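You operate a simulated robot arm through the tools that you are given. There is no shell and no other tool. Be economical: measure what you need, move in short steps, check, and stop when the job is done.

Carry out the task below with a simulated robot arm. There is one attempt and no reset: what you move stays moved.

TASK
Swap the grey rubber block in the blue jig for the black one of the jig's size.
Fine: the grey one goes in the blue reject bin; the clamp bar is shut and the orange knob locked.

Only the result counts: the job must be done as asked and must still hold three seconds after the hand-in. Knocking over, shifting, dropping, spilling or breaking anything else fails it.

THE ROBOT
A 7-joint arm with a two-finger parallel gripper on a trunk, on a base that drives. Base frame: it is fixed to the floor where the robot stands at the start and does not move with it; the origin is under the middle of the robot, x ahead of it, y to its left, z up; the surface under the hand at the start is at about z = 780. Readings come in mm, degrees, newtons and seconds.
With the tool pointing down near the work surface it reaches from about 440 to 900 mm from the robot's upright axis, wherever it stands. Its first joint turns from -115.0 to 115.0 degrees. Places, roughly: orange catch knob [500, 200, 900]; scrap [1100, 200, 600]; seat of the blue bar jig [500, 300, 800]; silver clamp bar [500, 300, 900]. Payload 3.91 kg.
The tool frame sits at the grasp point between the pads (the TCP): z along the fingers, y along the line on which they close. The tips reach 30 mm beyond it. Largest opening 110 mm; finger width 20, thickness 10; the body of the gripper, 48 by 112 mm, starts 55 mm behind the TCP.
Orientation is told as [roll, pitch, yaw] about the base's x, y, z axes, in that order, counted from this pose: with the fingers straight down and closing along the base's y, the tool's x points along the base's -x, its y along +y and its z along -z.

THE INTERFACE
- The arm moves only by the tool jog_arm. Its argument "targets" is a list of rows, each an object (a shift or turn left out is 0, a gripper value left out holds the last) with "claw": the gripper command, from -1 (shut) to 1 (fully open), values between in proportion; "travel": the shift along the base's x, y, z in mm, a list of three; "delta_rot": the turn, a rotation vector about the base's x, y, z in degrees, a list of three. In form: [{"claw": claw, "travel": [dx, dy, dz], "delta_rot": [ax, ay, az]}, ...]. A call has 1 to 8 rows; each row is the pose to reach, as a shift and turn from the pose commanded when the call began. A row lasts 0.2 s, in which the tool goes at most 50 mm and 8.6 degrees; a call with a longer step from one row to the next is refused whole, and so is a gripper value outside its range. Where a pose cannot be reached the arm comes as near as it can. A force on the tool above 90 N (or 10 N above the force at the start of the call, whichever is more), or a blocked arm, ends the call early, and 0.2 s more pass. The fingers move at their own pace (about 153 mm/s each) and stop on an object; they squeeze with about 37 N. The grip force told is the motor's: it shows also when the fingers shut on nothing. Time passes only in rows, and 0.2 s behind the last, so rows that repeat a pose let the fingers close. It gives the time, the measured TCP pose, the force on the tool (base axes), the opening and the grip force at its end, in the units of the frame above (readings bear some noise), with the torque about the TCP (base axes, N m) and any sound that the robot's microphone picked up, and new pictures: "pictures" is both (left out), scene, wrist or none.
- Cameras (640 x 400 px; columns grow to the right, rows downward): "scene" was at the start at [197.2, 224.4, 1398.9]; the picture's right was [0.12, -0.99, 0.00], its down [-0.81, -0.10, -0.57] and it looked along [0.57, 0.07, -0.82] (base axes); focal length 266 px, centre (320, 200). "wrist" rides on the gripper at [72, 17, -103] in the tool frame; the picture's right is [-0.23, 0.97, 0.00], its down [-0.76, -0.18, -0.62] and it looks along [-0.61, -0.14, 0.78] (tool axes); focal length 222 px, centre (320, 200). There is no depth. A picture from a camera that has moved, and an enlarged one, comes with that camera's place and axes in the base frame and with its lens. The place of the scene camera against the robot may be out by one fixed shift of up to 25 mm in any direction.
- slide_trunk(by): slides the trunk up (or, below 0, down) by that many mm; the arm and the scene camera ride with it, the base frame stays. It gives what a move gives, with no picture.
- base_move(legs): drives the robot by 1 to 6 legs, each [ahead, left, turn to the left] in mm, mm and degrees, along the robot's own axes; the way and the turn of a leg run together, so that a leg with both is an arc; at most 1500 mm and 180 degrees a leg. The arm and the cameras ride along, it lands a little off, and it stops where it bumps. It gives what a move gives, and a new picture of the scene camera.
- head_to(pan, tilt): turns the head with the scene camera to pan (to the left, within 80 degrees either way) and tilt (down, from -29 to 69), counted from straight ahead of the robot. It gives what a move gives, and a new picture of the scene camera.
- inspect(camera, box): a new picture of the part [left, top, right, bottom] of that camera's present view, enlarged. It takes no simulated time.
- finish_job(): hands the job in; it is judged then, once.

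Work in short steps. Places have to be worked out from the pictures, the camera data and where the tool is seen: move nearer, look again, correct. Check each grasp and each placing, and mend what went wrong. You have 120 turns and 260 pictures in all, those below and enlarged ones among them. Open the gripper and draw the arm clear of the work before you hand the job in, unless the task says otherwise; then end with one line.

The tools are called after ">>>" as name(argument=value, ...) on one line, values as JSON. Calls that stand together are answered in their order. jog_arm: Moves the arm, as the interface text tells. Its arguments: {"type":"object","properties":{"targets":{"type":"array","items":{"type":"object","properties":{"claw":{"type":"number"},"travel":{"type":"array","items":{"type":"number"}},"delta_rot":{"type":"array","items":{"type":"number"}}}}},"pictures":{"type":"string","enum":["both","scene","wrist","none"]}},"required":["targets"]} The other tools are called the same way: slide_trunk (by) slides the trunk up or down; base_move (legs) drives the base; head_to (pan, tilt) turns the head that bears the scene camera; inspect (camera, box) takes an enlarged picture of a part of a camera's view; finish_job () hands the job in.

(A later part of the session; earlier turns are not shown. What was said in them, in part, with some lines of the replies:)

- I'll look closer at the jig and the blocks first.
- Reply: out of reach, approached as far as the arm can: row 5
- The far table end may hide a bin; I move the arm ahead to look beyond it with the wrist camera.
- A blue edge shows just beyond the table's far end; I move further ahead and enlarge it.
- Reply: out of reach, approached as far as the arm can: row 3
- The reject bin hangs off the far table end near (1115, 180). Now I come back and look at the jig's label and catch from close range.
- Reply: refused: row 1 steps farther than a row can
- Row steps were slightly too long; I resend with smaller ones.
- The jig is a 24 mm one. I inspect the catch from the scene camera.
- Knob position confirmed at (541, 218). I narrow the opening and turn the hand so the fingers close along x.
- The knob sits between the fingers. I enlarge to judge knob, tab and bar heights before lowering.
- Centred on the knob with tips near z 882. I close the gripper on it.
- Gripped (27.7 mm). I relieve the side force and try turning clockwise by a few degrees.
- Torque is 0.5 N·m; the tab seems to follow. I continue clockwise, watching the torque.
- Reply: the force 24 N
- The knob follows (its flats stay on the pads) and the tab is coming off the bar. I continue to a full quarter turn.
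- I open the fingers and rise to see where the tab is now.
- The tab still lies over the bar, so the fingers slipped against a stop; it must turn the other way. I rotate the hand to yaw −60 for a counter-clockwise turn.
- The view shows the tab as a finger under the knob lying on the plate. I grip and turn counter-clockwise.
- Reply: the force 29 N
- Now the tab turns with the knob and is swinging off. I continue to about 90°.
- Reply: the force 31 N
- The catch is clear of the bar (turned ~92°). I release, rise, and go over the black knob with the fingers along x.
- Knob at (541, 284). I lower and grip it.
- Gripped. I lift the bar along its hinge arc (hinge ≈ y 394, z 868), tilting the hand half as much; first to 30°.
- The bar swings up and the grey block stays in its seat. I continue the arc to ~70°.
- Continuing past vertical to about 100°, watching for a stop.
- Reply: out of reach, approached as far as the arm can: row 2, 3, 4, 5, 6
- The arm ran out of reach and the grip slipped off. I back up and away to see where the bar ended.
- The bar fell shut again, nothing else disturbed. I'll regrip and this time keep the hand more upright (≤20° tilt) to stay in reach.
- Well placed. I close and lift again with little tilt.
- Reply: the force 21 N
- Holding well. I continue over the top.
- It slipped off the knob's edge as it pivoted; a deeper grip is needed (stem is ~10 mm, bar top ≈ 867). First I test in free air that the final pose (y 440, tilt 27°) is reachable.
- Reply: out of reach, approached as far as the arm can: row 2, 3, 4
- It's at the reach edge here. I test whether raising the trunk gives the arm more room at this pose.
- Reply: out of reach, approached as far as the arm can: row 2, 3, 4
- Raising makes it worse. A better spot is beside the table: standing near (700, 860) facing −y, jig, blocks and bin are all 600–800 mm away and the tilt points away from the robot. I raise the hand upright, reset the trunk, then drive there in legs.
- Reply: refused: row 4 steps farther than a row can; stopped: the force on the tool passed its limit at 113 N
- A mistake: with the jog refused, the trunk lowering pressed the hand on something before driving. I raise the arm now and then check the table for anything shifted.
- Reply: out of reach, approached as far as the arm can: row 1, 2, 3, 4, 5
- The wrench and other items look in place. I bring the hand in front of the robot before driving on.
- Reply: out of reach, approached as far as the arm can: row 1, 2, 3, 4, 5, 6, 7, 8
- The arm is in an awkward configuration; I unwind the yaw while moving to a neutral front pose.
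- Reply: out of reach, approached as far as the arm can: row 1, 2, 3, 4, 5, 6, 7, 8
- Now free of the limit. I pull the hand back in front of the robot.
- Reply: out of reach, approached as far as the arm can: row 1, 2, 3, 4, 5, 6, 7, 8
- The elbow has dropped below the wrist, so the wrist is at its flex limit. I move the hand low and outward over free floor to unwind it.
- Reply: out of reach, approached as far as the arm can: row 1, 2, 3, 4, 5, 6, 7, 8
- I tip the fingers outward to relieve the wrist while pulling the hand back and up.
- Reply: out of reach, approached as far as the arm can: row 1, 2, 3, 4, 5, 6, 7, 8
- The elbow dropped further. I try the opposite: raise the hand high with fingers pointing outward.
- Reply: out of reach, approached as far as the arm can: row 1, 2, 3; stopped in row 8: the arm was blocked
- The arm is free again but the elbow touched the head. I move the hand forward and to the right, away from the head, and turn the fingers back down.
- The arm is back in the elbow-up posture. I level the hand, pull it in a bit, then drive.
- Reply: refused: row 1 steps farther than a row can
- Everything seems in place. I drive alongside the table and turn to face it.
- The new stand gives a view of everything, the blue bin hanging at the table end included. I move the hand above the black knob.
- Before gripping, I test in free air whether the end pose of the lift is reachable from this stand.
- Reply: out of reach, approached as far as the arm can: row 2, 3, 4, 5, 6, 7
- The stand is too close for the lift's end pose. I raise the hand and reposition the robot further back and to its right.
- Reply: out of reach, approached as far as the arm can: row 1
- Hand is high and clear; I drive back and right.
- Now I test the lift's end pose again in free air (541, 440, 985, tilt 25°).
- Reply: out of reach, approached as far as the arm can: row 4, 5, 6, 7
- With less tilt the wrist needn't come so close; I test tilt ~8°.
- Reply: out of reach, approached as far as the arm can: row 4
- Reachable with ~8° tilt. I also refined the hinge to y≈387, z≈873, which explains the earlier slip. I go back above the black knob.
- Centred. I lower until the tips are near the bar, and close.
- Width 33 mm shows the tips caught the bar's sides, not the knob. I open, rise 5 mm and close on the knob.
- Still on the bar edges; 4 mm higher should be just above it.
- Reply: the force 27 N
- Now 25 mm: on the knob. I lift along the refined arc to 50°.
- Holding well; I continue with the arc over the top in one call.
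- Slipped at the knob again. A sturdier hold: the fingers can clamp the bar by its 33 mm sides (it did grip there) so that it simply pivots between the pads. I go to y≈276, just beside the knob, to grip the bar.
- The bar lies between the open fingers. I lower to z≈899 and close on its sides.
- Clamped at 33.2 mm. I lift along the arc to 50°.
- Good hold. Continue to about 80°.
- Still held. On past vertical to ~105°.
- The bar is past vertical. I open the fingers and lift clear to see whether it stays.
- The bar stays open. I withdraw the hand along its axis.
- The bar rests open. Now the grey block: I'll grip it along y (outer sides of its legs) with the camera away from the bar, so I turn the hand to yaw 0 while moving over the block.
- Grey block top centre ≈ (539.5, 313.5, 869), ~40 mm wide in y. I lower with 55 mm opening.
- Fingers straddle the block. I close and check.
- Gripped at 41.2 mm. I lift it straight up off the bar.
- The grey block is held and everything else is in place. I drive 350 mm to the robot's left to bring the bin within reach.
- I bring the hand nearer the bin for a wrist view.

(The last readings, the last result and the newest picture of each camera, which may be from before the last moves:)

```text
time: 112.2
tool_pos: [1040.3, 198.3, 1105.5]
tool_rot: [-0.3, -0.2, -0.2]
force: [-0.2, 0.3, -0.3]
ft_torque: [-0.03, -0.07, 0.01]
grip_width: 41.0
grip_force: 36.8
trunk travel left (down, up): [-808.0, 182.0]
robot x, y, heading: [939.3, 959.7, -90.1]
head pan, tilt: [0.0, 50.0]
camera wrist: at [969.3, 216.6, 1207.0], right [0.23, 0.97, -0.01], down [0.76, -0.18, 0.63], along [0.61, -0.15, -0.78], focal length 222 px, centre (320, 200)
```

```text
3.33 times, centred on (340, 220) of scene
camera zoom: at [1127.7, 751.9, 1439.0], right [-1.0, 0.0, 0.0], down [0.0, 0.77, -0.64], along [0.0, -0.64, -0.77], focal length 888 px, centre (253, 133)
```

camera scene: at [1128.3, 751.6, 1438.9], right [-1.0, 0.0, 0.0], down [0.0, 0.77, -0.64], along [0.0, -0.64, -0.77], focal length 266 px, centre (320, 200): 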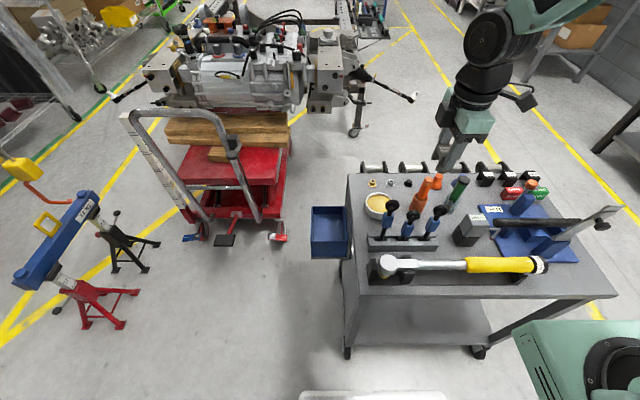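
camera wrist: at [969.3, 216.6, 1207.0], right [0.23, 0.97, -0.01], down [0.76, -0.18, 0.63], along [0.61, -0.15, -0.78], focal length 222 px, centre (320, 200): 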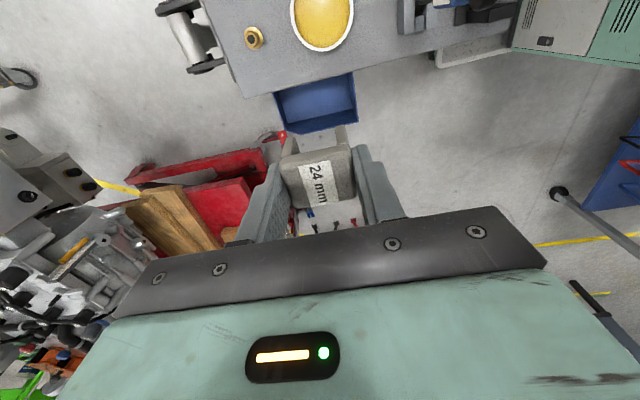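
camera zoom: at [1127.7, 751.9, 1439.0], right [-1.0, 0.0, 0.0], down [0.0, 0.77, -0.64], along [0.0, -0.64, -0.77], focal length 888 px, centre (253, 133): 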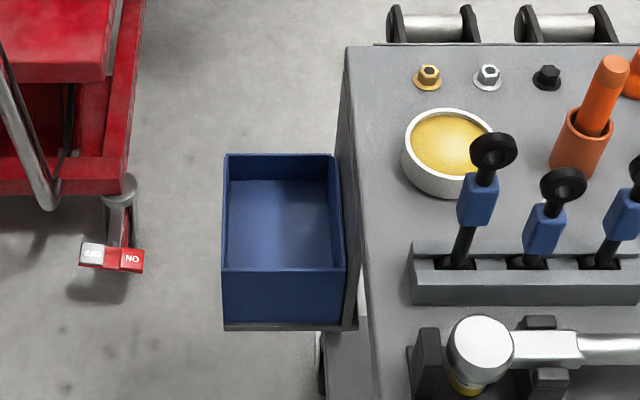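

From both views the bin's rim spans roughly x 1050–1156, y 88–255, z≈680; the table end is at x≈1043. To keep the camera off the table I turn the hand to yaw −90 above the bin.

>>> jog_arm(targets=[{"travel": [10, -4, 0], "delta_rot": [0, 0, -8.5]}, {"travel": [20, -8, 0], "delta_rot": [0, 0, -17]}, {"travel": [30, -12, 0], "delta_rot": [0, 0, -25.5]}, {"travel": [40, -16, 0], "delta_rot": [0, 0, -34]}, {"travel": [50, -20, 0], "delta_rot": [0, 0, -42.5]}, {"travel": [60, -24, 0], "delta_rot": [0, 0, -51]}, {"travel": [70, -26, 0], "delta_rot": [0, 0, -59.5]}, {"travel": [74, -26, 0], "delta_rot": [0, 0, -68]}], pictures="none")

>>> jog_arm(targets=[{"travel": [0, 0, -40], "delta_rot": [0, 0, -8]}, {"travel": [0, 0, -80], "delta_rot": [0, 0, -16]}, {"travel": [0, 0, -120], "delta_rot": [0, 0, -22]}, {"travel": [0, 0, -165], "delta_rot": [0, 0, -22]}, {"travel": [0, 0, -210], "delta_rot": [0, 0, -22]}], pictures="both")

>>> inspect(camera="scene", box=[270, 130, 410, 280])

```text
time: 114.0
tool_pos: [1113.5, 172.6, 1102.4]
tool_rot: [-0.2, -0.2, -68.2]
force: [-1.1, 0.0, 0.0]
ft_torque: [-0.02, 0.01, -0.01]
grip_width: 41.5
grip_force: 36.9
trunk travel left (down, up): [-808.0, 182.0]
robot x, y, heading: [936.0, 959.8, -90.0]
head pan, tilt: [0.0, 50.0]
```

```text
time: 115.2
tool_pos: [1115.1, 175.4, 893.3]
tool_rot: [-0.3, -0.3, -90.1]
force: [-0.1, 1.1, -0.3]
ft_torque: [-0.07, 0.04, -0.01]
grip_width: 41.5
grip_force: 37.2
trunk travel left (down, up): [-808.0, 182.0]
robot x, y, heading: [937.4, 961.0, -89.8]
head pan, tilt: [0.0, 50.0]
camera scene: at [1128.3, 751.9, 1439.0], right [-1.0, 0.0, 0.0], down [0.0, 0.77, -0.64], along [0.0, -0.64, -0.77], focal length 266 px, centre (320, 200)
camera wrist: at [1133.3, 248.1, 995.4], right [0.97, -0.23, 0.0], down [-0.18, -0.76, 0.63], along [-0.15, -0.61, -0.78], focal length 222 px, centre (320, 200)
```

scene: 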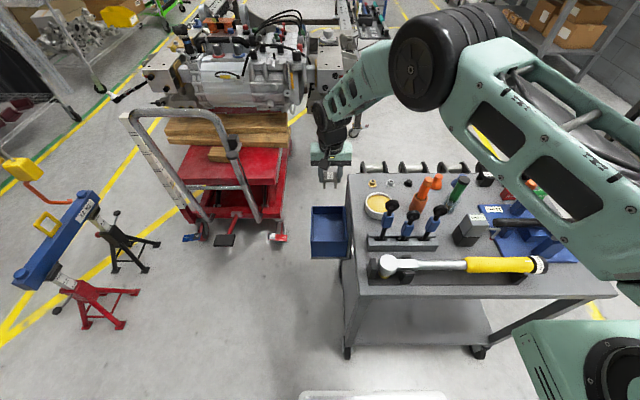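
wrist: 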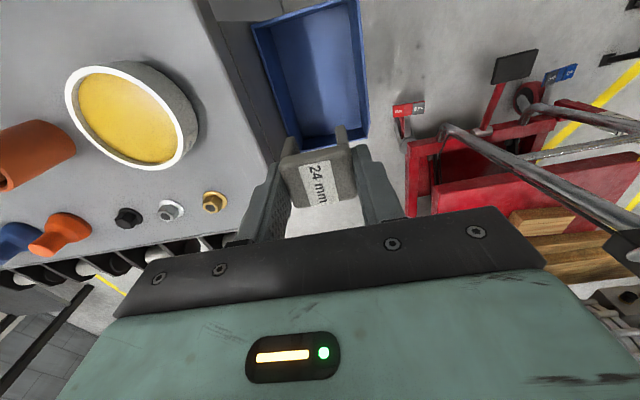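

```text
2.67 times, centred on (340, 205) of scene
camera zoom: at [1128.3, 751.9, 1439.0], right [-1.0, 0.0, 0.0], down [0.0, 0.77, -0.64], along [0.0, -0.64, -0.77], focal length 710 px, centre (267, 187)
```

zoom: 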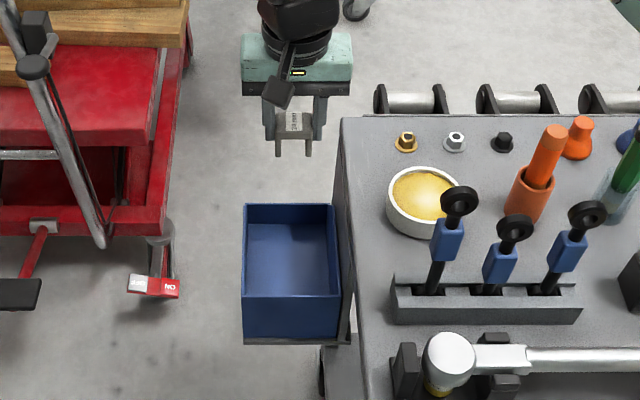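

The bin centre is about (1113, 180). I lower the block and look again.

>>> jog_arm(targets=[{"travel": [0, 5, -45]}, {"travel": [0, 5, -90]}, {"travel": [0, 5, -135]}, {"travel": [0, 5, -175]}], pictures="wrist")

>>> inspect(camera="scene", box=[270, 150, 390, 280])

```text
time: 116.2
tool_pos: [1114.6, 178.2, 719.0]
tool_rot: [-0.3, -0.3, -90.0]
force: [0.3, -0.1, -0.2]
ft_torque: [0.03, 0.01, -0.01]
grip_width: 41.6
grip_force: 37.6
trunk travel left (down, up): [-808.0, 182.0]
robot x, y, heading: [936.3, 958.2, -90.2]
head pan, tilt: [0.0, 50.0]
camera wrist: at [1134.4, 252.8, 820.2], right [0.97, -0.23, 0.0], down [-0.18, -0.76, 0.63], along [-0.15, -0.61, -0.78], focal length 222 px, centre (320, 200)
```

wrist: 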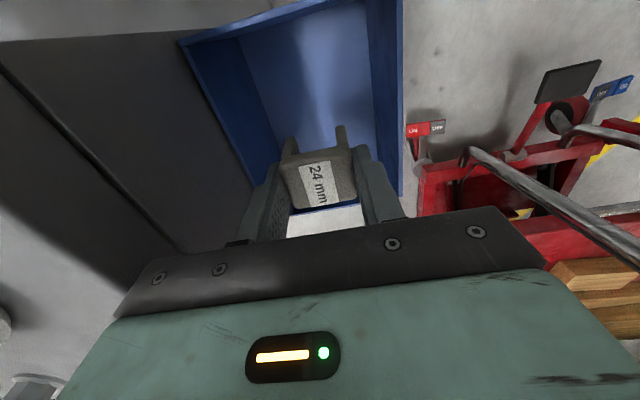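

```text
3.08 times, centred on (330, 215) of scene
camera zoom: at [1128.4, 751.9, 1439.0], right [-1.0, 0.0, 0.0], down [0.0, 0.77, -0.64], along [0.0, -0.64, -0.77], focal length 820 px, centre (289, 154)
```

zoom: 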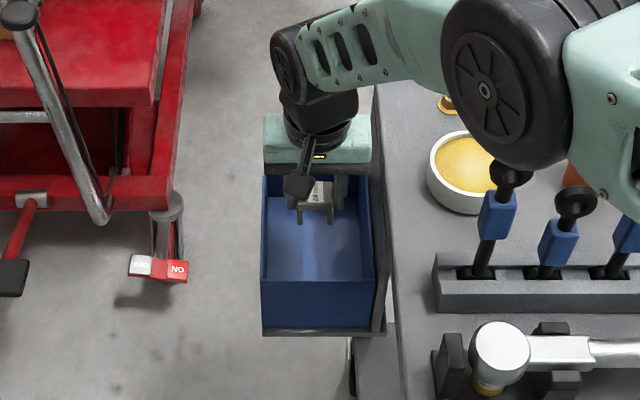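

The block hangs inside the bin's outline with its feet near rim height; going lower would bring the elbow near the tools. I release it here.

>>> jog_arm(targets=[{"claw": -0.05}, {"claw": -0.05}, {"claw": -0.05}], pictures="wrist")

>>> jog_arm(targets=[{"travel": [0, 0, 40]}, {"travel": [0, 0, 85]}, {"travel": [0, 0, 130]}, {"travel": [0, 0, 175]}, {"travel": [0, 0, 220]}, {"travel": [0, 0, 265]}, {"travel": [0, 0, 310]}, {"travel": [0, 0, 355]}], pictures="none")

>>> inspect(camera="scene", box=[270, 130, 410, 280])

```text
time: 117.0
tool_pos: [1115.4, 180.3, 718.3]
tool_rot: [-0.3, -0.3, -90.0]
force: [-0.9, -0.3, 0.0]
ft_torque: [-0.02, -0.03, 0.02]
grip_width: 52.2
grip_force: 0.0
trunk travel left (down, up): [-808.0, 182.0]
robot x, y, heading: [940.7, 958.7, -90.1]
head pan, tilt: [0.0, 50.0]
camera wrist: at [1134.1, 253.1, 819.8], right [0.97, -0.23, 0.0], down [-0.17, -0.76, 0.63], along [-0.15, -0.61, -0.78], focal length 222 px, centre (320, 200)
```

wrist: 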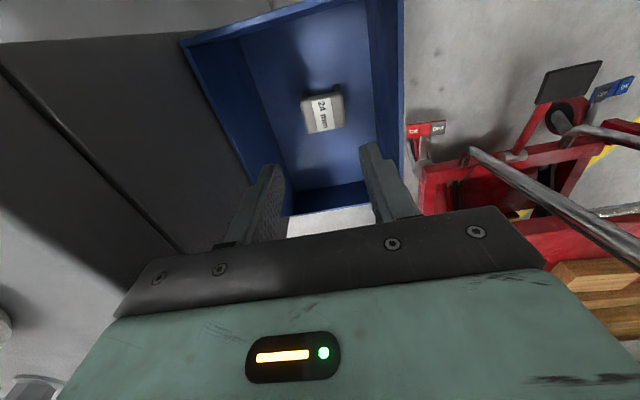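

```text
time: 118.8
tool_pos: [1115.3, 177.7, 1073.5]
tool_rot: [-0.3, -0.1, -90.1]
force: [-0.9, -0.2, -0.1]
ft_torque: [0.0, 0.02, -0.03]
grip_width: 52.5
grip_force: 0.0
trunk travel left (down, up): [-808.0, 182.0]
robot x, y, heading: [940.1, 960.4, -90.0]
head pan, tilt: [0.0, 50.0]
```

```text
2.67 times, centred on (340, 205) of scene
camera zoom: at [1128.5, 751.3, 1438.7], right [-1.0, 0.0, 0.0], down [0.0, 0.77, -0.64], along [0.0, -0.64, -0.77], focal length 710 px, centre (267, 187)
```

zoom: 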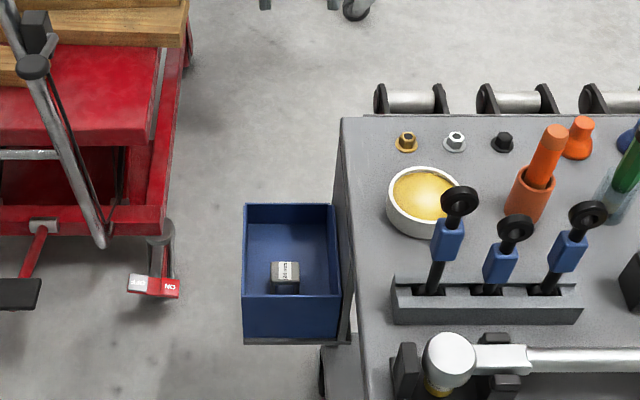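

The grey block lies in the reject bin. I drive back to the jig stand.

>>> base_move(legs=[[0, -350, 0]])

```text
time: 121.1
tool_pos: [761.3, 178.6, 1074.8]
tool_rot: [-0.3, -0.2, -89.7]
force: [-0.2, -0.1, 0.5]
ft_torque: [-0.02, 0.01, 0.03]
grip_width: 52.2
grip_force: 0.0
trunk travel left (down, up): [-808.0, 182.0]
robot x, y, heading: [582.0, 955.2, -89.7]
head pan, tilt: [0.0, 50.0]
camera scene: at [772.8, 751.8, 1438.8], right [-1.0, -0.01, 0.0], down [0.0, 0.77, -0.64], along [0.0, -0.64, -0.77], focal length 266 px, centre (320, 200)
```

scene: 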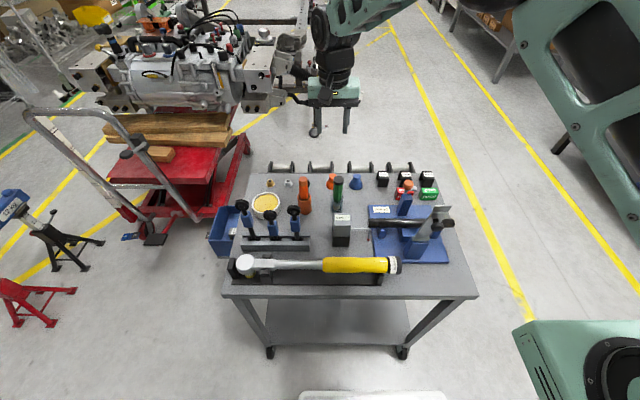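

I move above the black 24 mm block, turning the hand to yaw 0.

>>> jog_arm(targets=[{"travel": [-30, -9, 0], "delta_rot": [0, 0, 8.5]}, {"travel": [-60, -18, 0], "delta_rot": [0, 0, 17]}, {"travel": [-90, -27, 0], "delta_rot": [0, 0, 25.5]}, {"travel": [-120, -36, 0], "delta_rot": [0, 0, 34]}, {"travel": [-150, -45, 0], "delta_rot": [0, 0, 42.5]}, {"travel": [-180, -54, 0], "delta_rot": [0, 0, 51]}, {"travel": [-210, -63, 0], "delta_rot": [0, 0, 59.5]}, {"travel": [-240, -72, 0], "delta_rot": [0, 0, 68]}], pictures="none")

>>> jog_arm(targets=[{"travel": [-10, -2, -30], "delta_rot": [0.3, 0, 8]}, {"travel": [-13, -3, -70], "delta_rot": [0.3, 0, 16]}, {"travel": [-13, -3, -100], "delta_rot": [0.3, 0, 21.7]}, {"travel": [-13, -3, -100], "delta_rot": [0.3, 0, 21.7]}], pictures="wrist")

>>> inspect(camera="wrist", box=[230, 40, 430, 200])

```text
time: 122.9
tool_pos: [523.1, 106.6, 1075.8]
tool_rot: [-0.4, -0.3, -21.5]
force: [0.3, 0.1, -0.3]
ft_torque: [0.01, 0.05, 0.01]
grip_width: 52.5
grip_force: 0.0
trunk travel left (down, up): [-808.0, 182.0]
robot x, y, heading: [585.1, 960.6, -89.8]
head pan, tilt: [0.0, 50.0]
```

```text
time: 123.9
tool_pos: [509.7, 103.4, 974.4]
tool_rot: [-0.2, 0.0, 0.1]
force: [-0.2, 0.0, -0.4]
ft_torque: [-0.03, 0.01, -0.01]
grip_width: 52.3
grip_force: 0.0
trunk travel left (down, up): [-808.0, 182.0]
robot x, y, heading: [583.3, 960.1, -89.5]
head pan, tilt: [0.0, 50.0]
camera wrist: at [437.7, 120.5, 1077.4], right [0.23, 0.97, 0.0], down [0.76, -0.18, 0.63], along [0.61, -0.14, -0.78], focal length 222 px, centre (320, 200)
```

wrist: 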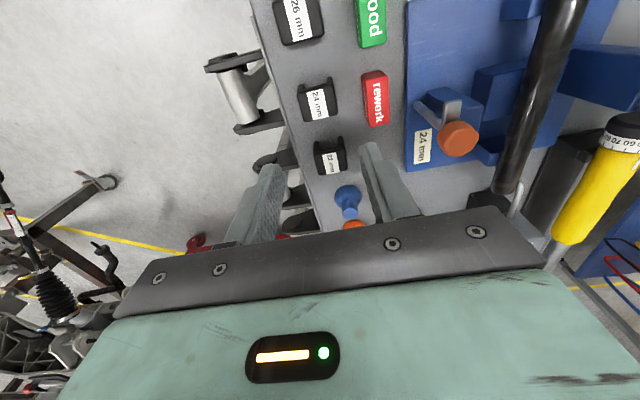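

```text
2.50 times, centred on (330, 120) of wrist
camera zoom: at [437.7, 120.5, 1077.4], right [0.23, 0.97, 0.0], down [0.76, -0.18, 0.63], along [0.61, -0.14, -0.78], focal length 555 px, centre (295, 400)
```

zoom: 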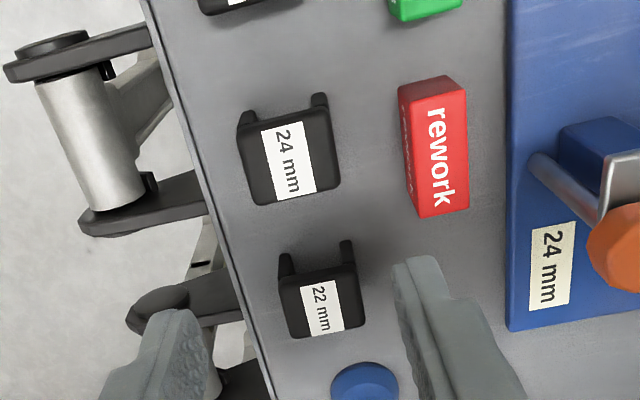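

Black 24 mm block top centre ≈ (505, 104, ~822). I lower around it.

>>> jog_arm(targets=[{"claw": 0.0, "travel": [-3, 0, -45]}, {"travel": [-3, 0, -90]}, {"travel": [-3, 0, -120]}], pictures="none")

>>> inspect(camera="wrist", box=[230, 80, 430, 240])

>>> inspect(camera="scene", box=[360, 140, 460, 220])

```text
time: 124.7
tool_pos: [507.0, 104.5, 852.7]
tool_rot: [-0.1, -0.1, 0.1]
force: [-0.8, 0.3, 0.4]
ft_torque: [-0.02, -0.01, 0.0]
grip_width: 54.9
grip_force: 0.0
trunk travel left (down, up): [-808.0, 182.0]
robot x, y, heading: [581.9, 961.7, -89.9]
head pan, tilt: [0.0, 50.0]
```

```text
2.50 times, centred on (330, 160) of wrist
camera zoom: at [435.3, 121.9, 956.1], right [0.23, 0.97, 0.0], down [0.76, -0.18, 0.63], along [0.61, -0.14, -0.78], focal length 555 px, centre (295, 300)
```

zoom: 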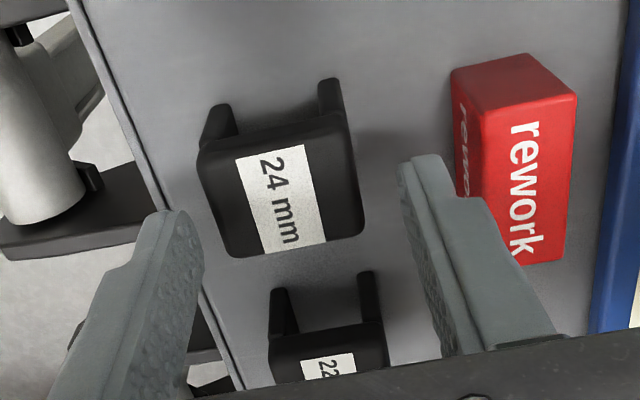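

```text
5.00 times, centred on (410, 180) of scene
camera zoom: at [772.7, 752.1, 1439.0], right [-1.0, -0.01, 0.0], down [0.0, 0.77, -0.64], along [0.0, -0.64, -0.77], focal length 1332 px, centre (-130, 300)
```

zoom: 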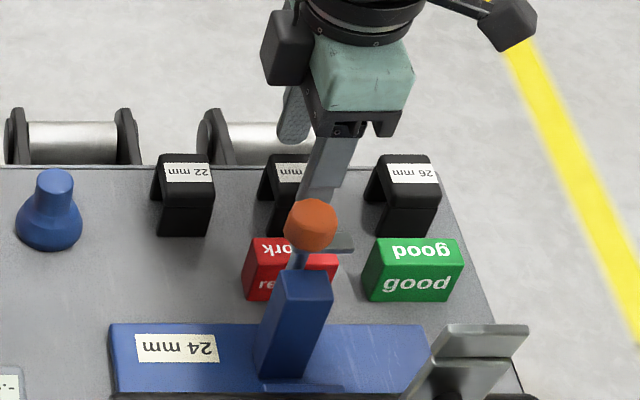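

Refined: top ≈ (506, 103, 816). I lower to TCP z 824 and close.

>>> jog_arm(targets=[{"travel": [0, -1, -15]}, {"travel": [0, -1, -29]}, {"travel": [0, -1, -29]}, {"travel": [0, -1, -29], "claw": -1}, {"travel": [0, -1, -29], "claw": -1}, {"travel": [0, -1, -29], "claw": -1}], pictures="none")

>>> inspect(camera="wrist", box=[230, 80, 430, 240])

```text
time: 126.1
tool_pos: [506.9, 102.5, 825.1]
tool_rot: [-0.1, -0.1, 0.0]
force: [0.3, -1.4, 1.6]
ft_torque: [-0.04, -0.03, -0.02]
grip_width: 41.5
grip_force: 37.1
trunk travel left (down, up): [-808.0, 182.0]
robot x, y, heading: [581.6, 954.5, -89.5]
head pan, tilt: [0.0, 50.0]
```

```text
2.50 times, centred on (330, 160) of wrist
camera zoom: at [435.5, 120.2, 927.9], right [0.23, 0.97, 0.0], down [0.76, -0.18, 0.63], along [0.61, -0.14, -0.78], focal length 555 px, centre (295, 300)
```

zoom: 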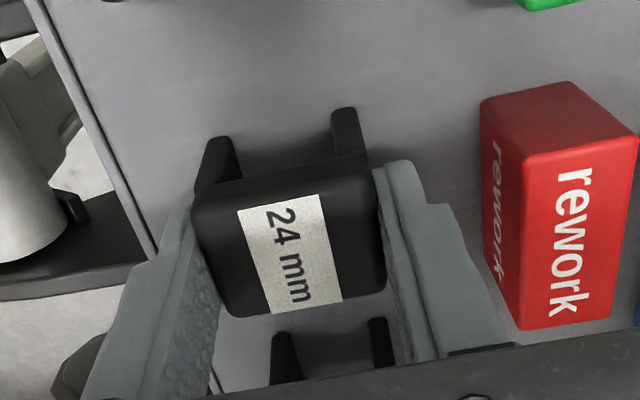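

The black block is held just like the grey one was (41.5 mm, about 1.7 mm toward −x in hand). I lift it and carry it over the jig.

>>> jog_arm(targets=[{"travel": [0, 0, 25]}, {"travel": [0, 0, 70]}, {"travel": [0, 0, 115]}, {"travel": [0, 0, 160]}, {"travel": [0, 0, 200]}, {"travel": [5, 45, 200]}, {"travel": [15, 90, 200]}, {"travel": [25, 135, 200]}], pictures="none")

>>> jog_arm(targets=[{"travel": [5, 45, 0]}, {"travel": [10, 75, 0]}, {"travel": [10, 75, -45]}, {"travel": [10, 75, -80]}, {"travel": [10, 75, -80]}], pictures="none")

>>> inspect(camera="wrist", box=[210, 60, 450, 240])

>>> inspect(camera="scene", box=[360, 140, 480, 260])

```text
time: 127.9
tool_pos: [529.2, 238.8, 1024.2]
tool_rot: [-0.1, -0.2, 0.1]
force: [-0.6, -0.5, -1.0]
ft_torque: [0.0, -0.01, 0.01]
grip_width: 41.3
grip_force: 37.3
trunk travel left (down, up): [-808.0, 182.0]
robot x, y, heading: [581.5, 958.1, -89.8]
head pan, tilt: [0.0, 50.0]
```

```text
time: 129.1
tool_pos: [539.3, 313.5, 944.4]
tool_rot: [-0.1, -0.2, 0.1]
force: [0.0, -0.9, -0.9]
ft_torque: [-0.01, -0.03, -0.02]
grip_width: 41.4
grip_force: 37.1
trunk travel left (down, up): [-808.0, 182.0]
robot x, y, heading: [580.9, 957.4, -90.0]
head pan, tilt: [0.0, 50.0]
```

```text
2.22 times, centred on (330, 150) of wrist
camera zoom: at [468.8, 331.0, 1047.0], right [0.23, 0.97, 0.0], down [0.76, -0.18, 0.63], along [0.61, -0.14, -0.78], focal length 494 px, centre (298, 311)
```

zoom: 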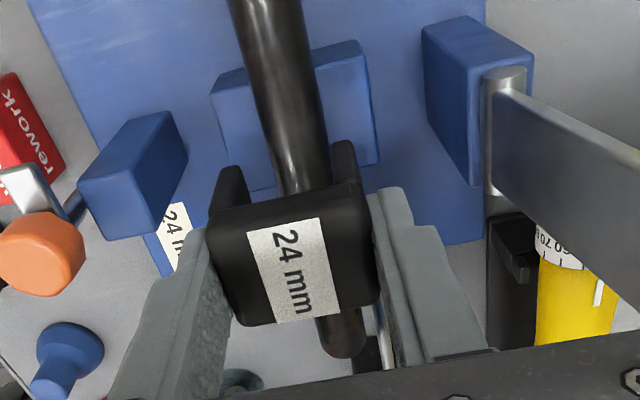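

```text
3.33 times, centred on (420, 200) of scene
camera zoom: at [772.7, 751.9, 1438.9], right [-1.0, -0.01, 0.0], down [0.0, 0.77, -0.64], along [0.0, -0.64, -0.77], focal length 888 px, centre (-13, 200)
```

zoom: 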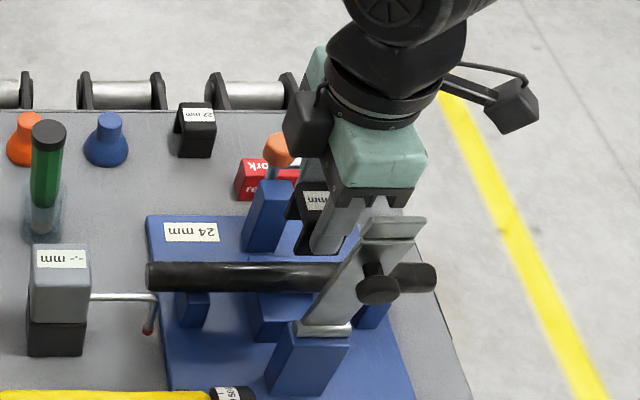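

Aligned over the bar. I lower step by step, watching the force.

>>> jog_arm(targets=[{"travel": [2.5, -1, -20]}, {"travel": [2.5, -1, -35]}, {"travel": [2.5, -1, -45]}, {"travel": [2.5, -1, -53]}], pictures="none")

>>> jog_arm(targets=[{"travel": [0, 0, -6]}, {"travel": [0, 0, -12]}, {"travel": [0, 0, -17]}, {"travel": [0, 0, -17]}], pictures="none")

>>> inspect(camera="wrist", box=[230, 80, 430, 240])

```text
time: 130.1
tool_pos: [541.4, 311.9, 891.2]
tool_rot: [0.0, -0.1, 0.0]
force: [0.2, 0.0, -0.7]
ft_torque: [0.04, 0.0, -0.01]
grip_width: 41.5
grip_force: 36.8
trunk travel left (down, up): [-808.0, 182.0]
robot x, y, heading: [582.7, 957.5, -89.9]
head pan, tilt: [0.0, 50.0]
```

```text
time: 131.1
tool_pos: [544.6, 313.2, 874.4]
tool_rot: [0.0, -0.1, 0.0]
force: [0.9, 2.9, -0.2]
ft_torque: [0.1, -0.02, -0.03]
grip_width: 41.3
grip_force: 37.0
trunk travel left (down, up): [-808.0, 182.0]
robot x, y, heading: [584.1, 958.4, -89.8]
head pan, tilt: [0.0, 50.0]
```

```text
2.50 times, centred on (330, 160) of wrist
camera zoom: at [472.8, 330.1, 977.4], right [0.23, 0.97, 0.0], down [0.76, -0.18, 0.63], along [0.61, -0.14, -0.78], focal length 555 px, centre (295, 300)
```

zoom: 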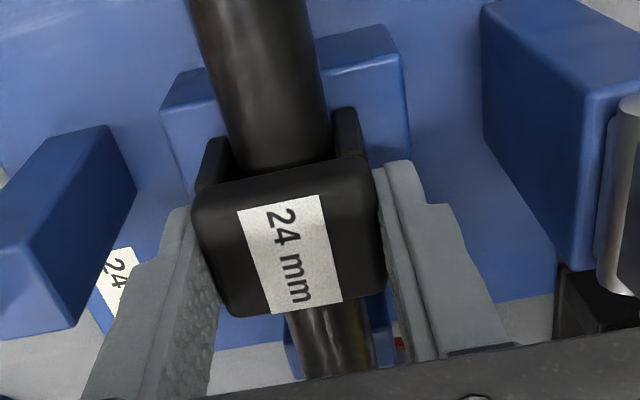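

It slid over the bar, but sits ~3 mm further +x than the grey one did and shows no contact force yet. I correct x and press down gently.

>>> jog_arm(targets=[{"travel": [-3, -0.5, 0]}, {"travel": [-3, -0.5, -2]}, {"travel": [-3, -0.5, -4]}, {"travel": [-3, -0.5, -4]}], pictures="none")

>>> inspect(camera="wrist", box=[230, 80, 430, 240])

```text
time: 132.1
tool_pos: [541.0, 312.5, 872.9]
tool_rot: [-0.1, -0.1, 0.0]
force: [-1.0, 10.8, 18.9]
ft_torque: [0.38, 0.02, 0.01]
grip_width: 41.3
grip_force: 37.4
trunk travel left (down, up): [-808.0, 182.0]
robot x, y, heading: [587.0, 957.4, -89.7]
head pan, tilt: [0.0, 50.0]
```

```text
2.50 times, centred on (330, 160) of wrist
camera zoom: at [469.9, 330.0, 974.8], right [0.23, 0.97, 0.0], down [0.76, -0.18, 0.62], along [0.61, -0.14, -0.78], focal length 555 px, centre (295, 300)
```

zoom: 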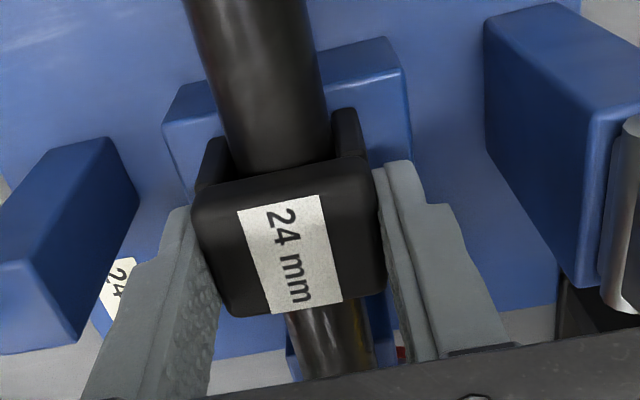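

Seated (19 N contact), view matches the grey block's. I release and rise.

>>> jog_arm(targets=[{"travel": [0, 0, 1], "claw": 0.0}, {"travel": [0, 0, 1], "claw": 0.0}, {"travel": [0, 0, 1], "claw": 0.0}, {"travel": [0, 0, 40]}, {"travel": [0, 0, 85]}, {"travel": [0, 0, 130]}, {"travel": [0, 0, 175]}, {"travel": [0, 0, 220]}], pictures="none")

>>> inspect(camera="wrist", box=[210, 40, 450, 220])

>>> inspect(camera="scene", box=[360, 150, 480, 270])

```text
time: 133.9
tool_pos: [540.8, 312.2, 1089.5]
tool_rot: [0.0, -0.1, 0.0]
force: [-0.3, 0.2, 0.1]
ft_torque: [0.03, -0.01, 0.01]
grip_width: 55.0
grip_force: 0.0
trunk travel left (down, up): [-808.0, 182.0]
robot x, y, heading: [583.3, 960.1, -89.9]
head pan, tilt: [0.0, 50.0]
```

```text
2.22 times, centred on (330, 130) of wrist
camera zoom: at [469.8, 329.0, 1191.8], right [0.23, 0.97, 0.0], down [0.76, -0.18, 0.62], along [0.61, -0.14, -0.78], focal length 494 px, centre (298, 356)
```

zoom: 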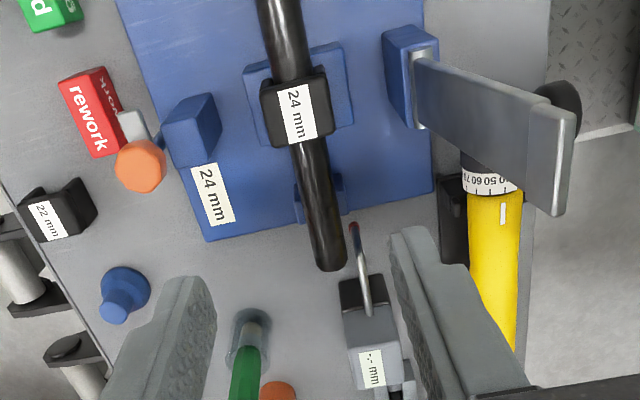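

```text
3.33 times, centred on (420, 210) of scene
camera zoom: at [772.7, 751.4, 1438.7], right [-1.0, -0.01, 0.0], down [0.0, 0.77, -0.64], along [0.0, -0.64, -0.77], focal length 888 px, centre (-13, 167)
```

zoom: 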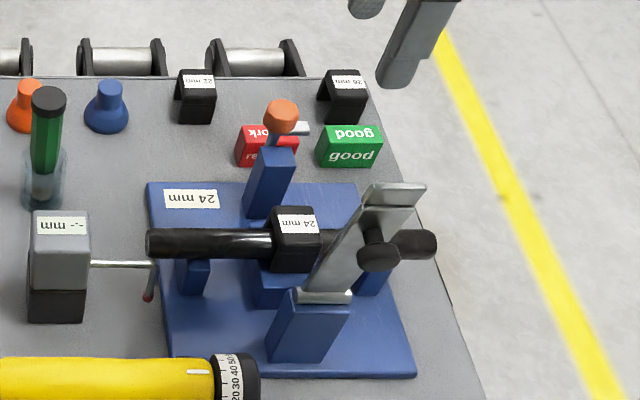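

The black 24 mm block is in place. Next I close the fingers and go behind the open bar (robot side) to push it over.

>>> jog_arm(targets=[{"claw": -1, "travel": [0, 0, 40]}, {"travel": [0, 45, 40]}, {"travel": [0, 90, 40]}, {"travel": [0, 135, 40]}, {"travel": [0, 168, 40]}, {"travel": [0, 168, 0]}], pictures="none")

>>> inspect(camera="scene", box=[350, 130, 510, 270])

>>> inspect(camera="wrist", box=[110, 40, 430, 240])

```text
time: 135.3
tool_pos: [540.7, 475.1, 1091.6]
tool_rot: [0.1, -0.2, 0.0]
force: [0.2, 0.2, 0.2]
ft_torque: [-0.02, -0.01, -0.01]
grip_width: 0.0
grip_force: 37.0
out of reach, approached as far as the arm can: row 6
trunk travel left (down, up): [-808.0, 182.0]
robot x, y, heading: [583.8, 955.7, -89.9]
head pan, tilt: [0.0, 50.0]
```

```text
2.86 times, centred on (430, 200) of scene
camera zoom: at [772.7, 752.6, 1439.0], right [-1.0, -0.01, 0.0], down [0.0, 0.77, -0.64], along [0.0, -0.64, -0.77], focal length 761 px, centre (6, 200)
```

zoom: 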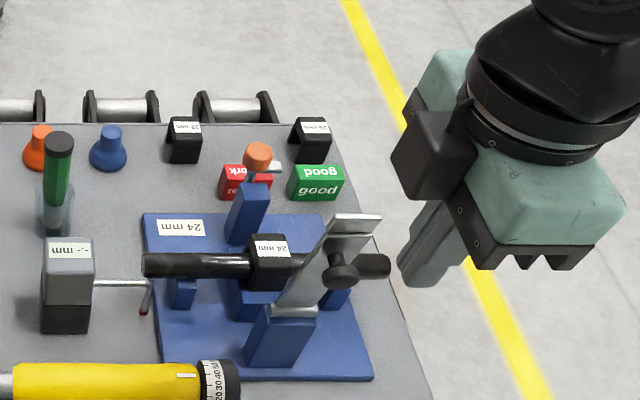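

```text
2.00 times, centred on (270, 140) of wrist
camera zoom: at [469.5, 492.7, 1194.8], right [0.23, 0.97, 0.0], down [0.76, -0.18, 0.62], along [0.61, -0.14, -0.78], focal length 444 px, centre (420, 320)
```

zoom: 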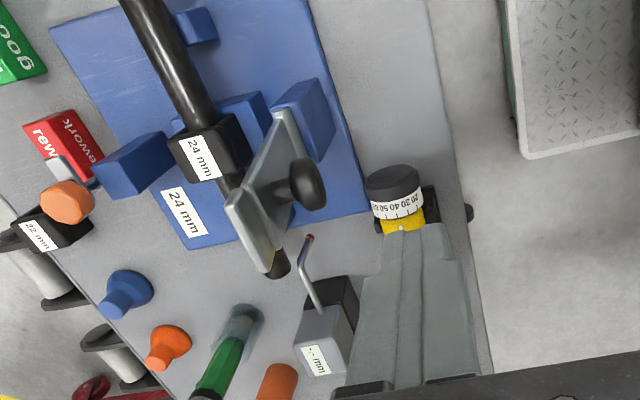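

The bar's end is at about (541, 404, 1029), i.e. only ~6° past vertical. I lower the closed fingers behind it at y≈445 and push towards −y.

>>> jog_arm(targets=[{"travel": [0, -28, 0]}, {"travel": [0, -28, -35]}, {"travel": [0, -28, -62]}, {"travel": [0, -28, -62]}], pictures="none")

>>> inspect(camera="scene", box=[350, 130, 510, 270])

```text
time: 136.3
tool_pos: [540.9, 445.4, 1031.0]
tool_rot: [-0.1, -0.1, 0.0]
force: [-0.1, 0.5, 0.4]
ft_torque: [0.01, -0.03, -0.01]
grip_width: 0.0
grip_force: 36.7
trunk travel left (down, up): [-808.0, 182.0]
robot x, y, heading: [581.7, 955.9, -89.7]
head pan, tilt: [0.0, 50.0]
```

```text
2.86 times, centred on (430, 200) of scene
camera zoom: at [772.7, 751.9, 1438.9], right [-1.0, -0.01, 0.0], down [0.0, 0.77, -0.64], along [0.0, -0.64, -0.77], focal length 761 px, centre (6, 200)
```

zoom: 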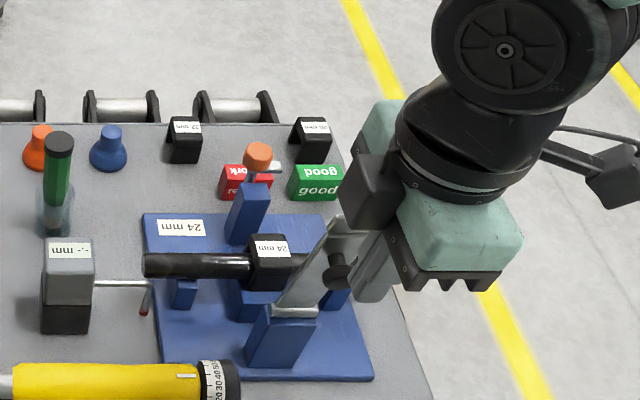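

Fingers are behind the bar end. I push gently towards −y.

>>> jog_arm(targets=[{"travel": [0, -15, 0]}, {"travel": [0, -30, 0]}, {"travel": [0, -45, 0]}, {"travel": [0, -60, 0]}, {"travel": [0, -72, 0]}, {"travel": [0, -84, -2]}], pictures="none")

>>> inspect(camera="scene", box=[350, 130, 510, 270])

```text
time: 137.7
tool_pos: [542.0, 362.6, 1028.3]
tool_rot: [0.0, 0.0, 0.0]
force: [0.6, 0.1, 0.7]
ft_torque: [0.04, -0.01, 0.04]
grip_width: 0.1
grip_force: 37.0
trunk travel left (down, up): [-808.0, 182.0]
robot x, y, heading: [581.0, 957.3, -89.7]
head pan, tilt: [0.0, 50.0]
```

```text
2.86 times, centred on (430, 200) of scene
camera zoom: at [772.7, 752.0, 1438.8], right [-1.0, -0.01, 0.0], down [0.0, 0.77, -0.64], along [0.0, -0.64, -0.77], focal length 761 px, centre (6, 200)
```

zoom: 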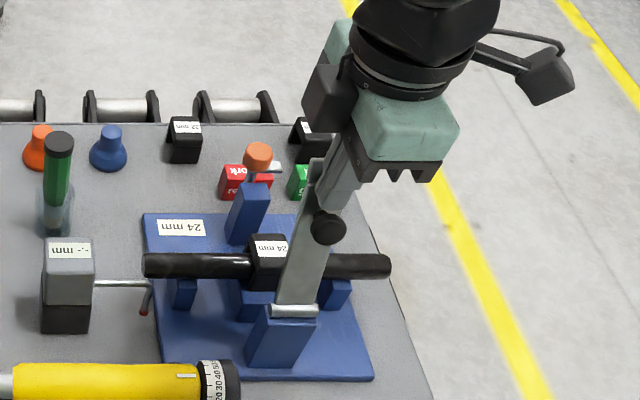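

The bar is past vertical; I let a moment pass and follow a little further.

>>> jog_arm(targets=[{"travel": [0, -15, -3]}, {"travel": [0, -30, -8]}, {"travel": [0, -30, -8]}], pictures="none")

>>> inspect(camera="scene", box=[350, 130, 510, 270])

```text
time: 138.5
tool_pos: [542.3, 333.1, 1020.7]
tool_rot: [-0.1, -0.2, 0.0]
force: [0.2, -0.3, -0.4]
ft_torque: [0.02, -0.01, 0.0]
grip_width: 0.1
grip_force: 37.4
trunk travel left (down, up): [-808.0, 182.0]
robot x, y, heading: [581.6, 956.2, -89.6]
head pan, tilt: [0.0, 50.0]
```

```text
2.86 times, centred on (430, 200) of scene
camera zoom: at [772.7, 751.9, 1438.9], right [-1.0, -0.01, 0.0], down [0.0, 0.77, -0.64], along [0.0, -0.64, -0.77], focal length 761 px, centre (6, 200)
```

zoom: 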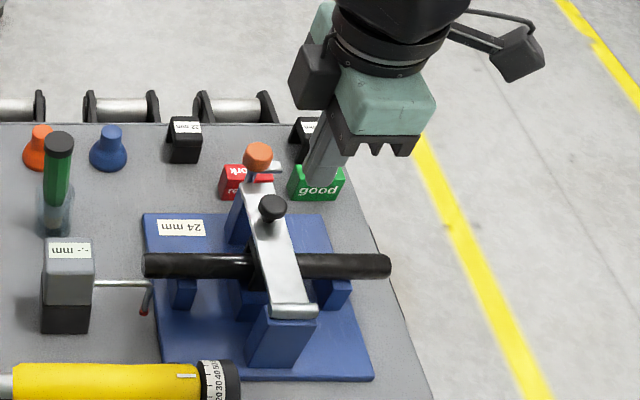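

The clamp bar is shut. I move over the orange knob at yaw 0 with a narrow opening.

>>> jog_arm(targets=[{"claw": -0.15, "travel": [0, -40, 0]}, {"travel": [0, -80, 0]}, {"travel": [-2, -115, 0]}, {"travel": [-2, -115, -40]}, {"travel": [-2, -115, -60]}], pictures="none")

>>> inspect(camera="wrist", box=[230, 60, 430, 220])

>>> inspect(camera="scene", box=[370, 160, 470, 250])

```text
time: 139.7
tool_pos: [540.9, 216.5, 959.5]
tool_rot: [0.0, -0.1, 0.0]
force: [-0.1, 0.6, 0.1]
ft_torque: [-0.01, -0.01, -0.01]
grip_width: 46.8
grip_force: 0.1
trunk travel left (down, up): [-808.0, 182.0]
robot x, y, heading: [585.2, 954.1, -89.7]
head pan, tilt: [0.0, 50.0]
```

```text
2.50 times, centred on (330, 140) of wrist
camera zoom: at [469.0, 235.4, 1062.2], right [0.23, 0.97, 0.0], down [0.76, -0.18, 0.63], along [0.61, -0.14, -0.78], focal length 555 px, centre (295, 350)
```

zoom: 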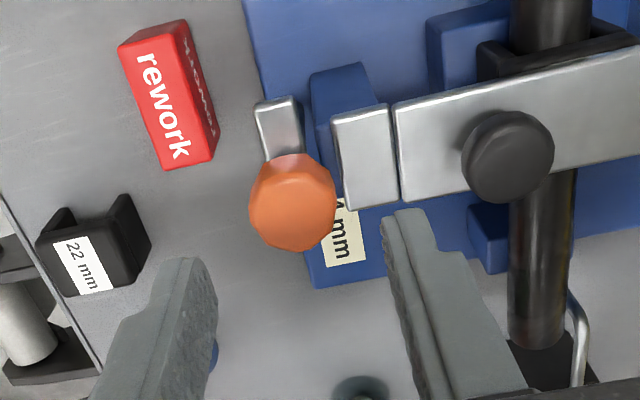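

```text
4.44 times, centred on (420, 205) of scene
camera zoom: at [772.6, 752.0, 1438.9], right [-1.0, -0.01, 0.0], down [0.0, 0.77, -0.64], along [0.0, -0.64, -0.77], focal length 1184 px, centre (-124, 178)
```

zoom: 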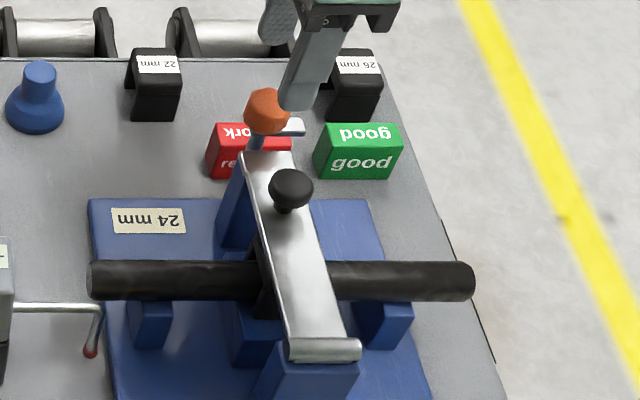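

Bar is level and the knob at (540, 218). I lower, grip, and turn clockwise.

>>> jog_arm(targets=[{"travel": [-1, 1.5, -25]}, {"travel": [-1, 1.5, -47]}, {"travel": [-1, 1.5, -47]}, {"travel": [-1, 1.5, -47], "claw": -1}, {"travel": [-1, 1.5, -47], "claw": -1}, {"travel": [-1, 1.5, -47], "claw": -1}], pictures="none")

>>> jog_arm(targets=[{"delta_rot": [0, 0, -8]}, {"delta_rot": [0, 0, -16]}, {"delta_rot": [0, 0, -24]}, {"delta_rot": [0, 0, -32]}, {"delta_rot": [0, 0, -40]}, {"delta_rot": [0, 0, -48]}], pictures="none")

>>> inspect(camera="wrist", box=[230, 80, 430, 240])

```text
time: 141.1
tool_pos: [539.3, 217.1, 913.7]
tool_rot: [-0.2, -0.2, 0.1]
force: [0.3, -20.3, -3.6]
ft_torque: [-0.67, -0.05, 0.02]
grip_width: 27.6
grip_force: 45.1
trunk travel left (down, up): [-808.0, 182.0]
robot x, y, heading: [582.0, 957.5, -89.8]
head pan, tilt: [0.0, 50.0]
```

```text
time: 142.5
tool_pos: [538.6, 218.0, 913.4]
tool_rot: [-0.3, -0.4, -48.2]
force: [4.3, -23.2, 17.7]
ft_torque: [-0.17, 0.21, 0.02]
grip_width: 27.5
grip_force: 44.7
trunk travel left (down, up): [-808.0, 182.0]
robot x, y, heading: [586.7, 958.8, -89.6]
head pan, tilt: [0.0, 50.0]
```

```text
2.50 times, centred on (330, 160) of wrist
camera zoom: at [505.4, 284.1, 1016.0], right [0.88, 0.48, 0.0], down [0.37, -0.68, 0.63], along [0.3, -0.55, -0.78], focal length 555 px, centre (295, 300)
```

zoom: 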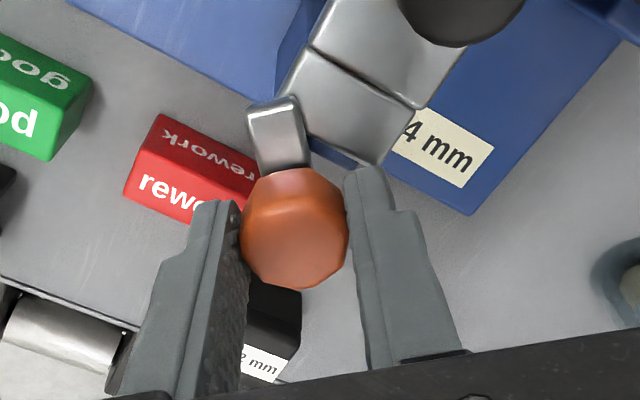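

The tab follows. I continue the rest of the quarter turn, relieving the side force a little.

>>> jog_arm(targets=[{"travel": [0, -2, 0], "delta_rot": [0, 0, -8]}, {"travel": [0, -2, 0], "delta_rot": [0, 0, -16]}, {"travel": [0, -2, 0], "delta_rot": [0, 0, -24]}, {"travel": [0, -2, 0], "delta_rot": [0, 0, -32]}, {"travel": [0, -2, 0], "delta_rot": [0, 0, -40]}, {"travel": [0, -2, 0], "delta_rot": [0, 0, -46]}], pictures="none")

>>> inspect(camera="wrist", box=[230, 80, 430, 240])

>>> inspect(camera="scene", box=[370, 160, 470, 250])

```text
time: 143.9
tool_pos: [540.0, 218.0, 913.1]
tool_rot: [0.0, -0.2, -94.0]
force: [9.9, -6.7, 23.8]
ft_torque: [-0.23, -0.39, 0.29]
grip_width: 27.3
grip_force: 44.9
trunk travel left (down, up): [-808.0, 182.0]
robot x, y, heading: [584.3, 960.8, -89.7]
head pan, tilt: [0.0, 50.0]
```

```text
2.50 times, centred on (330, 160) of wrist
camera zoom: at [563.5, 290.0, 1015.7], right [0.96, -0.3, 0.0], down [-0.23, -0.75, 0.62], along [-0.18, -0.6, -0.78], focal length 555 px, centre (295, 300)
```

zoom: 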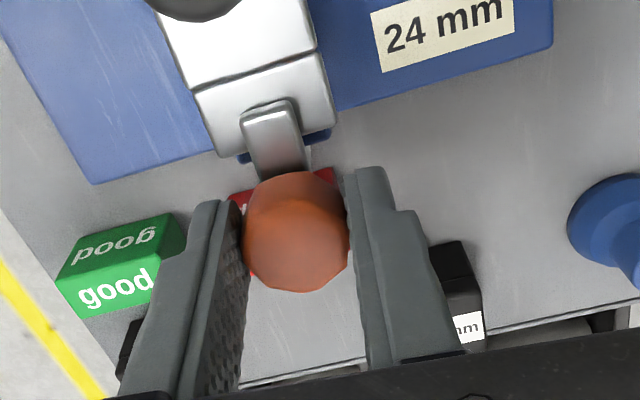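

```text
4.44 times, centred on (420, 205) of scene
camera zoom: at [773.2, 752.6, 1438.9], right [-1.0, -0.01, 0.0], down [0.0, 0.77, -0.64], along [0.0, -0.64, -0.77], focal length 1184 px, centre (-124, 178)
```

zoom: 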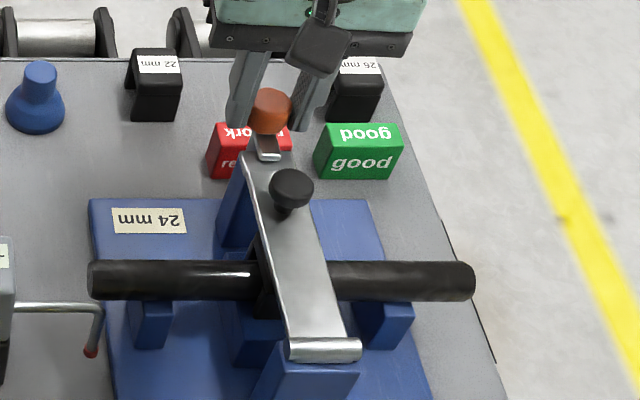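

The tab lies over the bar's end. I turn a few degrees more to make sure it is against its stop.

>>> jog_arm(targets=[{"delta_rot": [0, 0, -4]}, {"delta_rot": [0, 0, -8]}, {"delta_rot": [0, 0, -10]}], pictures="none")

>>> jog_arm(targets=[{"claw": -0.15}, {"claw": -0.15}, {"travel": [0, 0, 30]}, {"travel": [0, 0, 75]}, {"travel": [0, 0, 120]}, {"travel": [0, 0, 165]}], pictures="none")

>>> inspect(camera="wrist", box=[230, 20, 430, 180])

>>> inspect(camera="scene", box=[370, 160, 470, 250])

```text
time: 144.7
tool_pos: [540.4, 219.3, 912.9]
tool_rot: [-0.1, -0.1, -104.0]
force: [15.6, 3.3, 15.5]
ft_torque: [0.14, -0.39, 0.74]
grip_width: 27.2
grip_force: 45.5
trunk travel left (down, up): [-808.0, 182.0]
robot x, y, heading: [586.9, 958.2, -89.7]
head pan, tilt: [0.0, 50.0]
```

```text
time: 146.1
tool_pos: [539.4, 217.4, 1076.8]
tool_rot: [0.0, -0.1, -104.0]
force: [-0.4, -0.1, 0.9]
ft_torque: [0.01, -0.03, -0.04]
grip_width: 47.1
grip_force: 0.1
trunk travel left (down, up): [-808.0, 182.0]
robot x, y, heading: [584.6, 962.1, -89.7]
head pan, tilt: [0.0, 50.0]
```

```text
2.50 times, centred on (330, 100) of wrist
camera zoom: at [574.8, 284.6, 1179.9], right [0.89, -0.46, 0.0], down [-0.36, -0.7, 0.62], along [-0.29, -0.56, -0.78], focal length 555 px, centre (295, 450)
```

zoom: 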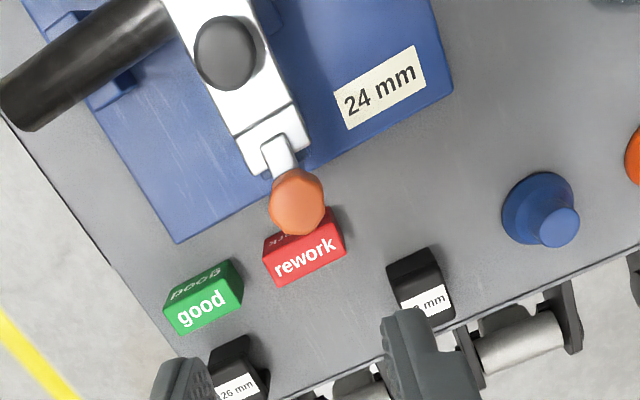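

```text
4.44 times, centred on (420, 205) of scene
camera zoom: at [772.8, 751.4, 1438.7], right [-1.0, -0.01, 0.0], down [0.0, 0.77, -0.64], along [0.0, -0.64, -0.77], focal length 1184 px, centre (-124, 178)
```

zoom: 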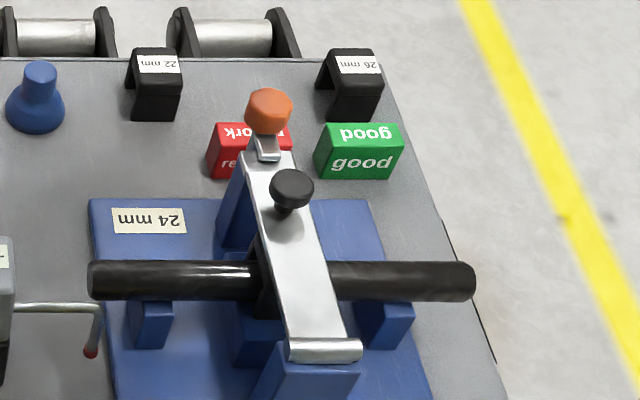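

The catch is against its stop over the bar. I open the gripper, raise the arm clear and take a last overall look.

>>> jog_arm(targets=[{"claw": 1, "travel": [0, 0, 40]}, {"travel": [0, 0, 80]}, {"travel": [0, 0, 110]}], pictures="scene")

>>> inspect(camera="scene", box=[200, 150, 480, 310])

```text
time: 146.9
tool_pos: [538.7, 215.7, 1186.6]
tool_rot: [0.1, -0.1, -104.0]
force: [1.3, 0.0, -0.5]
ft_torque: [0.0, -0.01, -0.01]
grip_width: 110.0
grip_force: 0.1
trunk travel left (down, up): [-808.0, 182.0]
robot x, y, heading: [584.9, 959.9, -89.8]
head pan, tilt: [0.0, 50.0]
camera scene: at [772.7, 751.7, 1438.8], right [-1.0, -0.01, 0.0], down [0.0, 0.77, -0.64], along [0.0, -0.64, -0.77], focal length 266 px, centre (320, 200)
```

scene: 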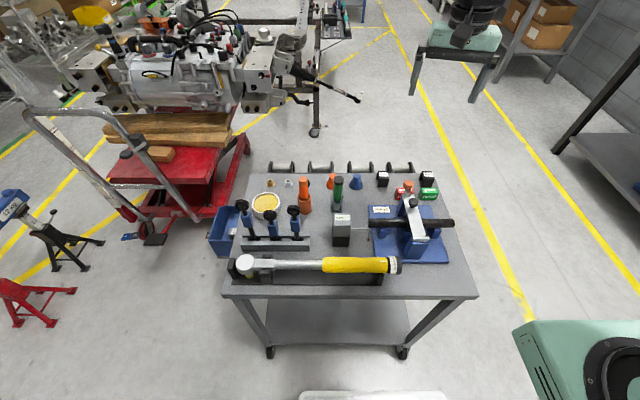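

```text
2.29 times, centred on (340, 230) of scene
camera zoom: at [772.7, 751.7, 1438.8], right [-1.0, -0.01, 0.0], down [0.0, 0.77, -0.64], along [0.0, -0.64, -0.77], focal length 609 px, centre (274, 131)
```

zoom: 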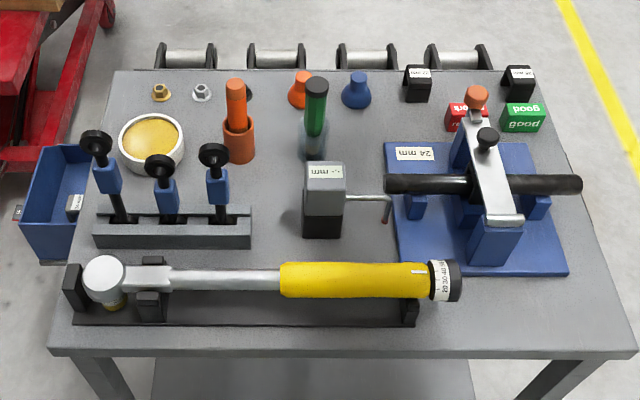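

The black 24 mm block is clamped and locked, the grey one lies in the bin, and everything else is where it was. I hand in the job.

>>> finish_job()

```text
The job is handed in.
```

The grey block is in the blue reject bin. The black 24 mm block is in the jig, with the clamp bar shut and the orange knob locked. In the last view nothing else looked moved, even though the hand pressed on something near the jig (113 N) partway through.
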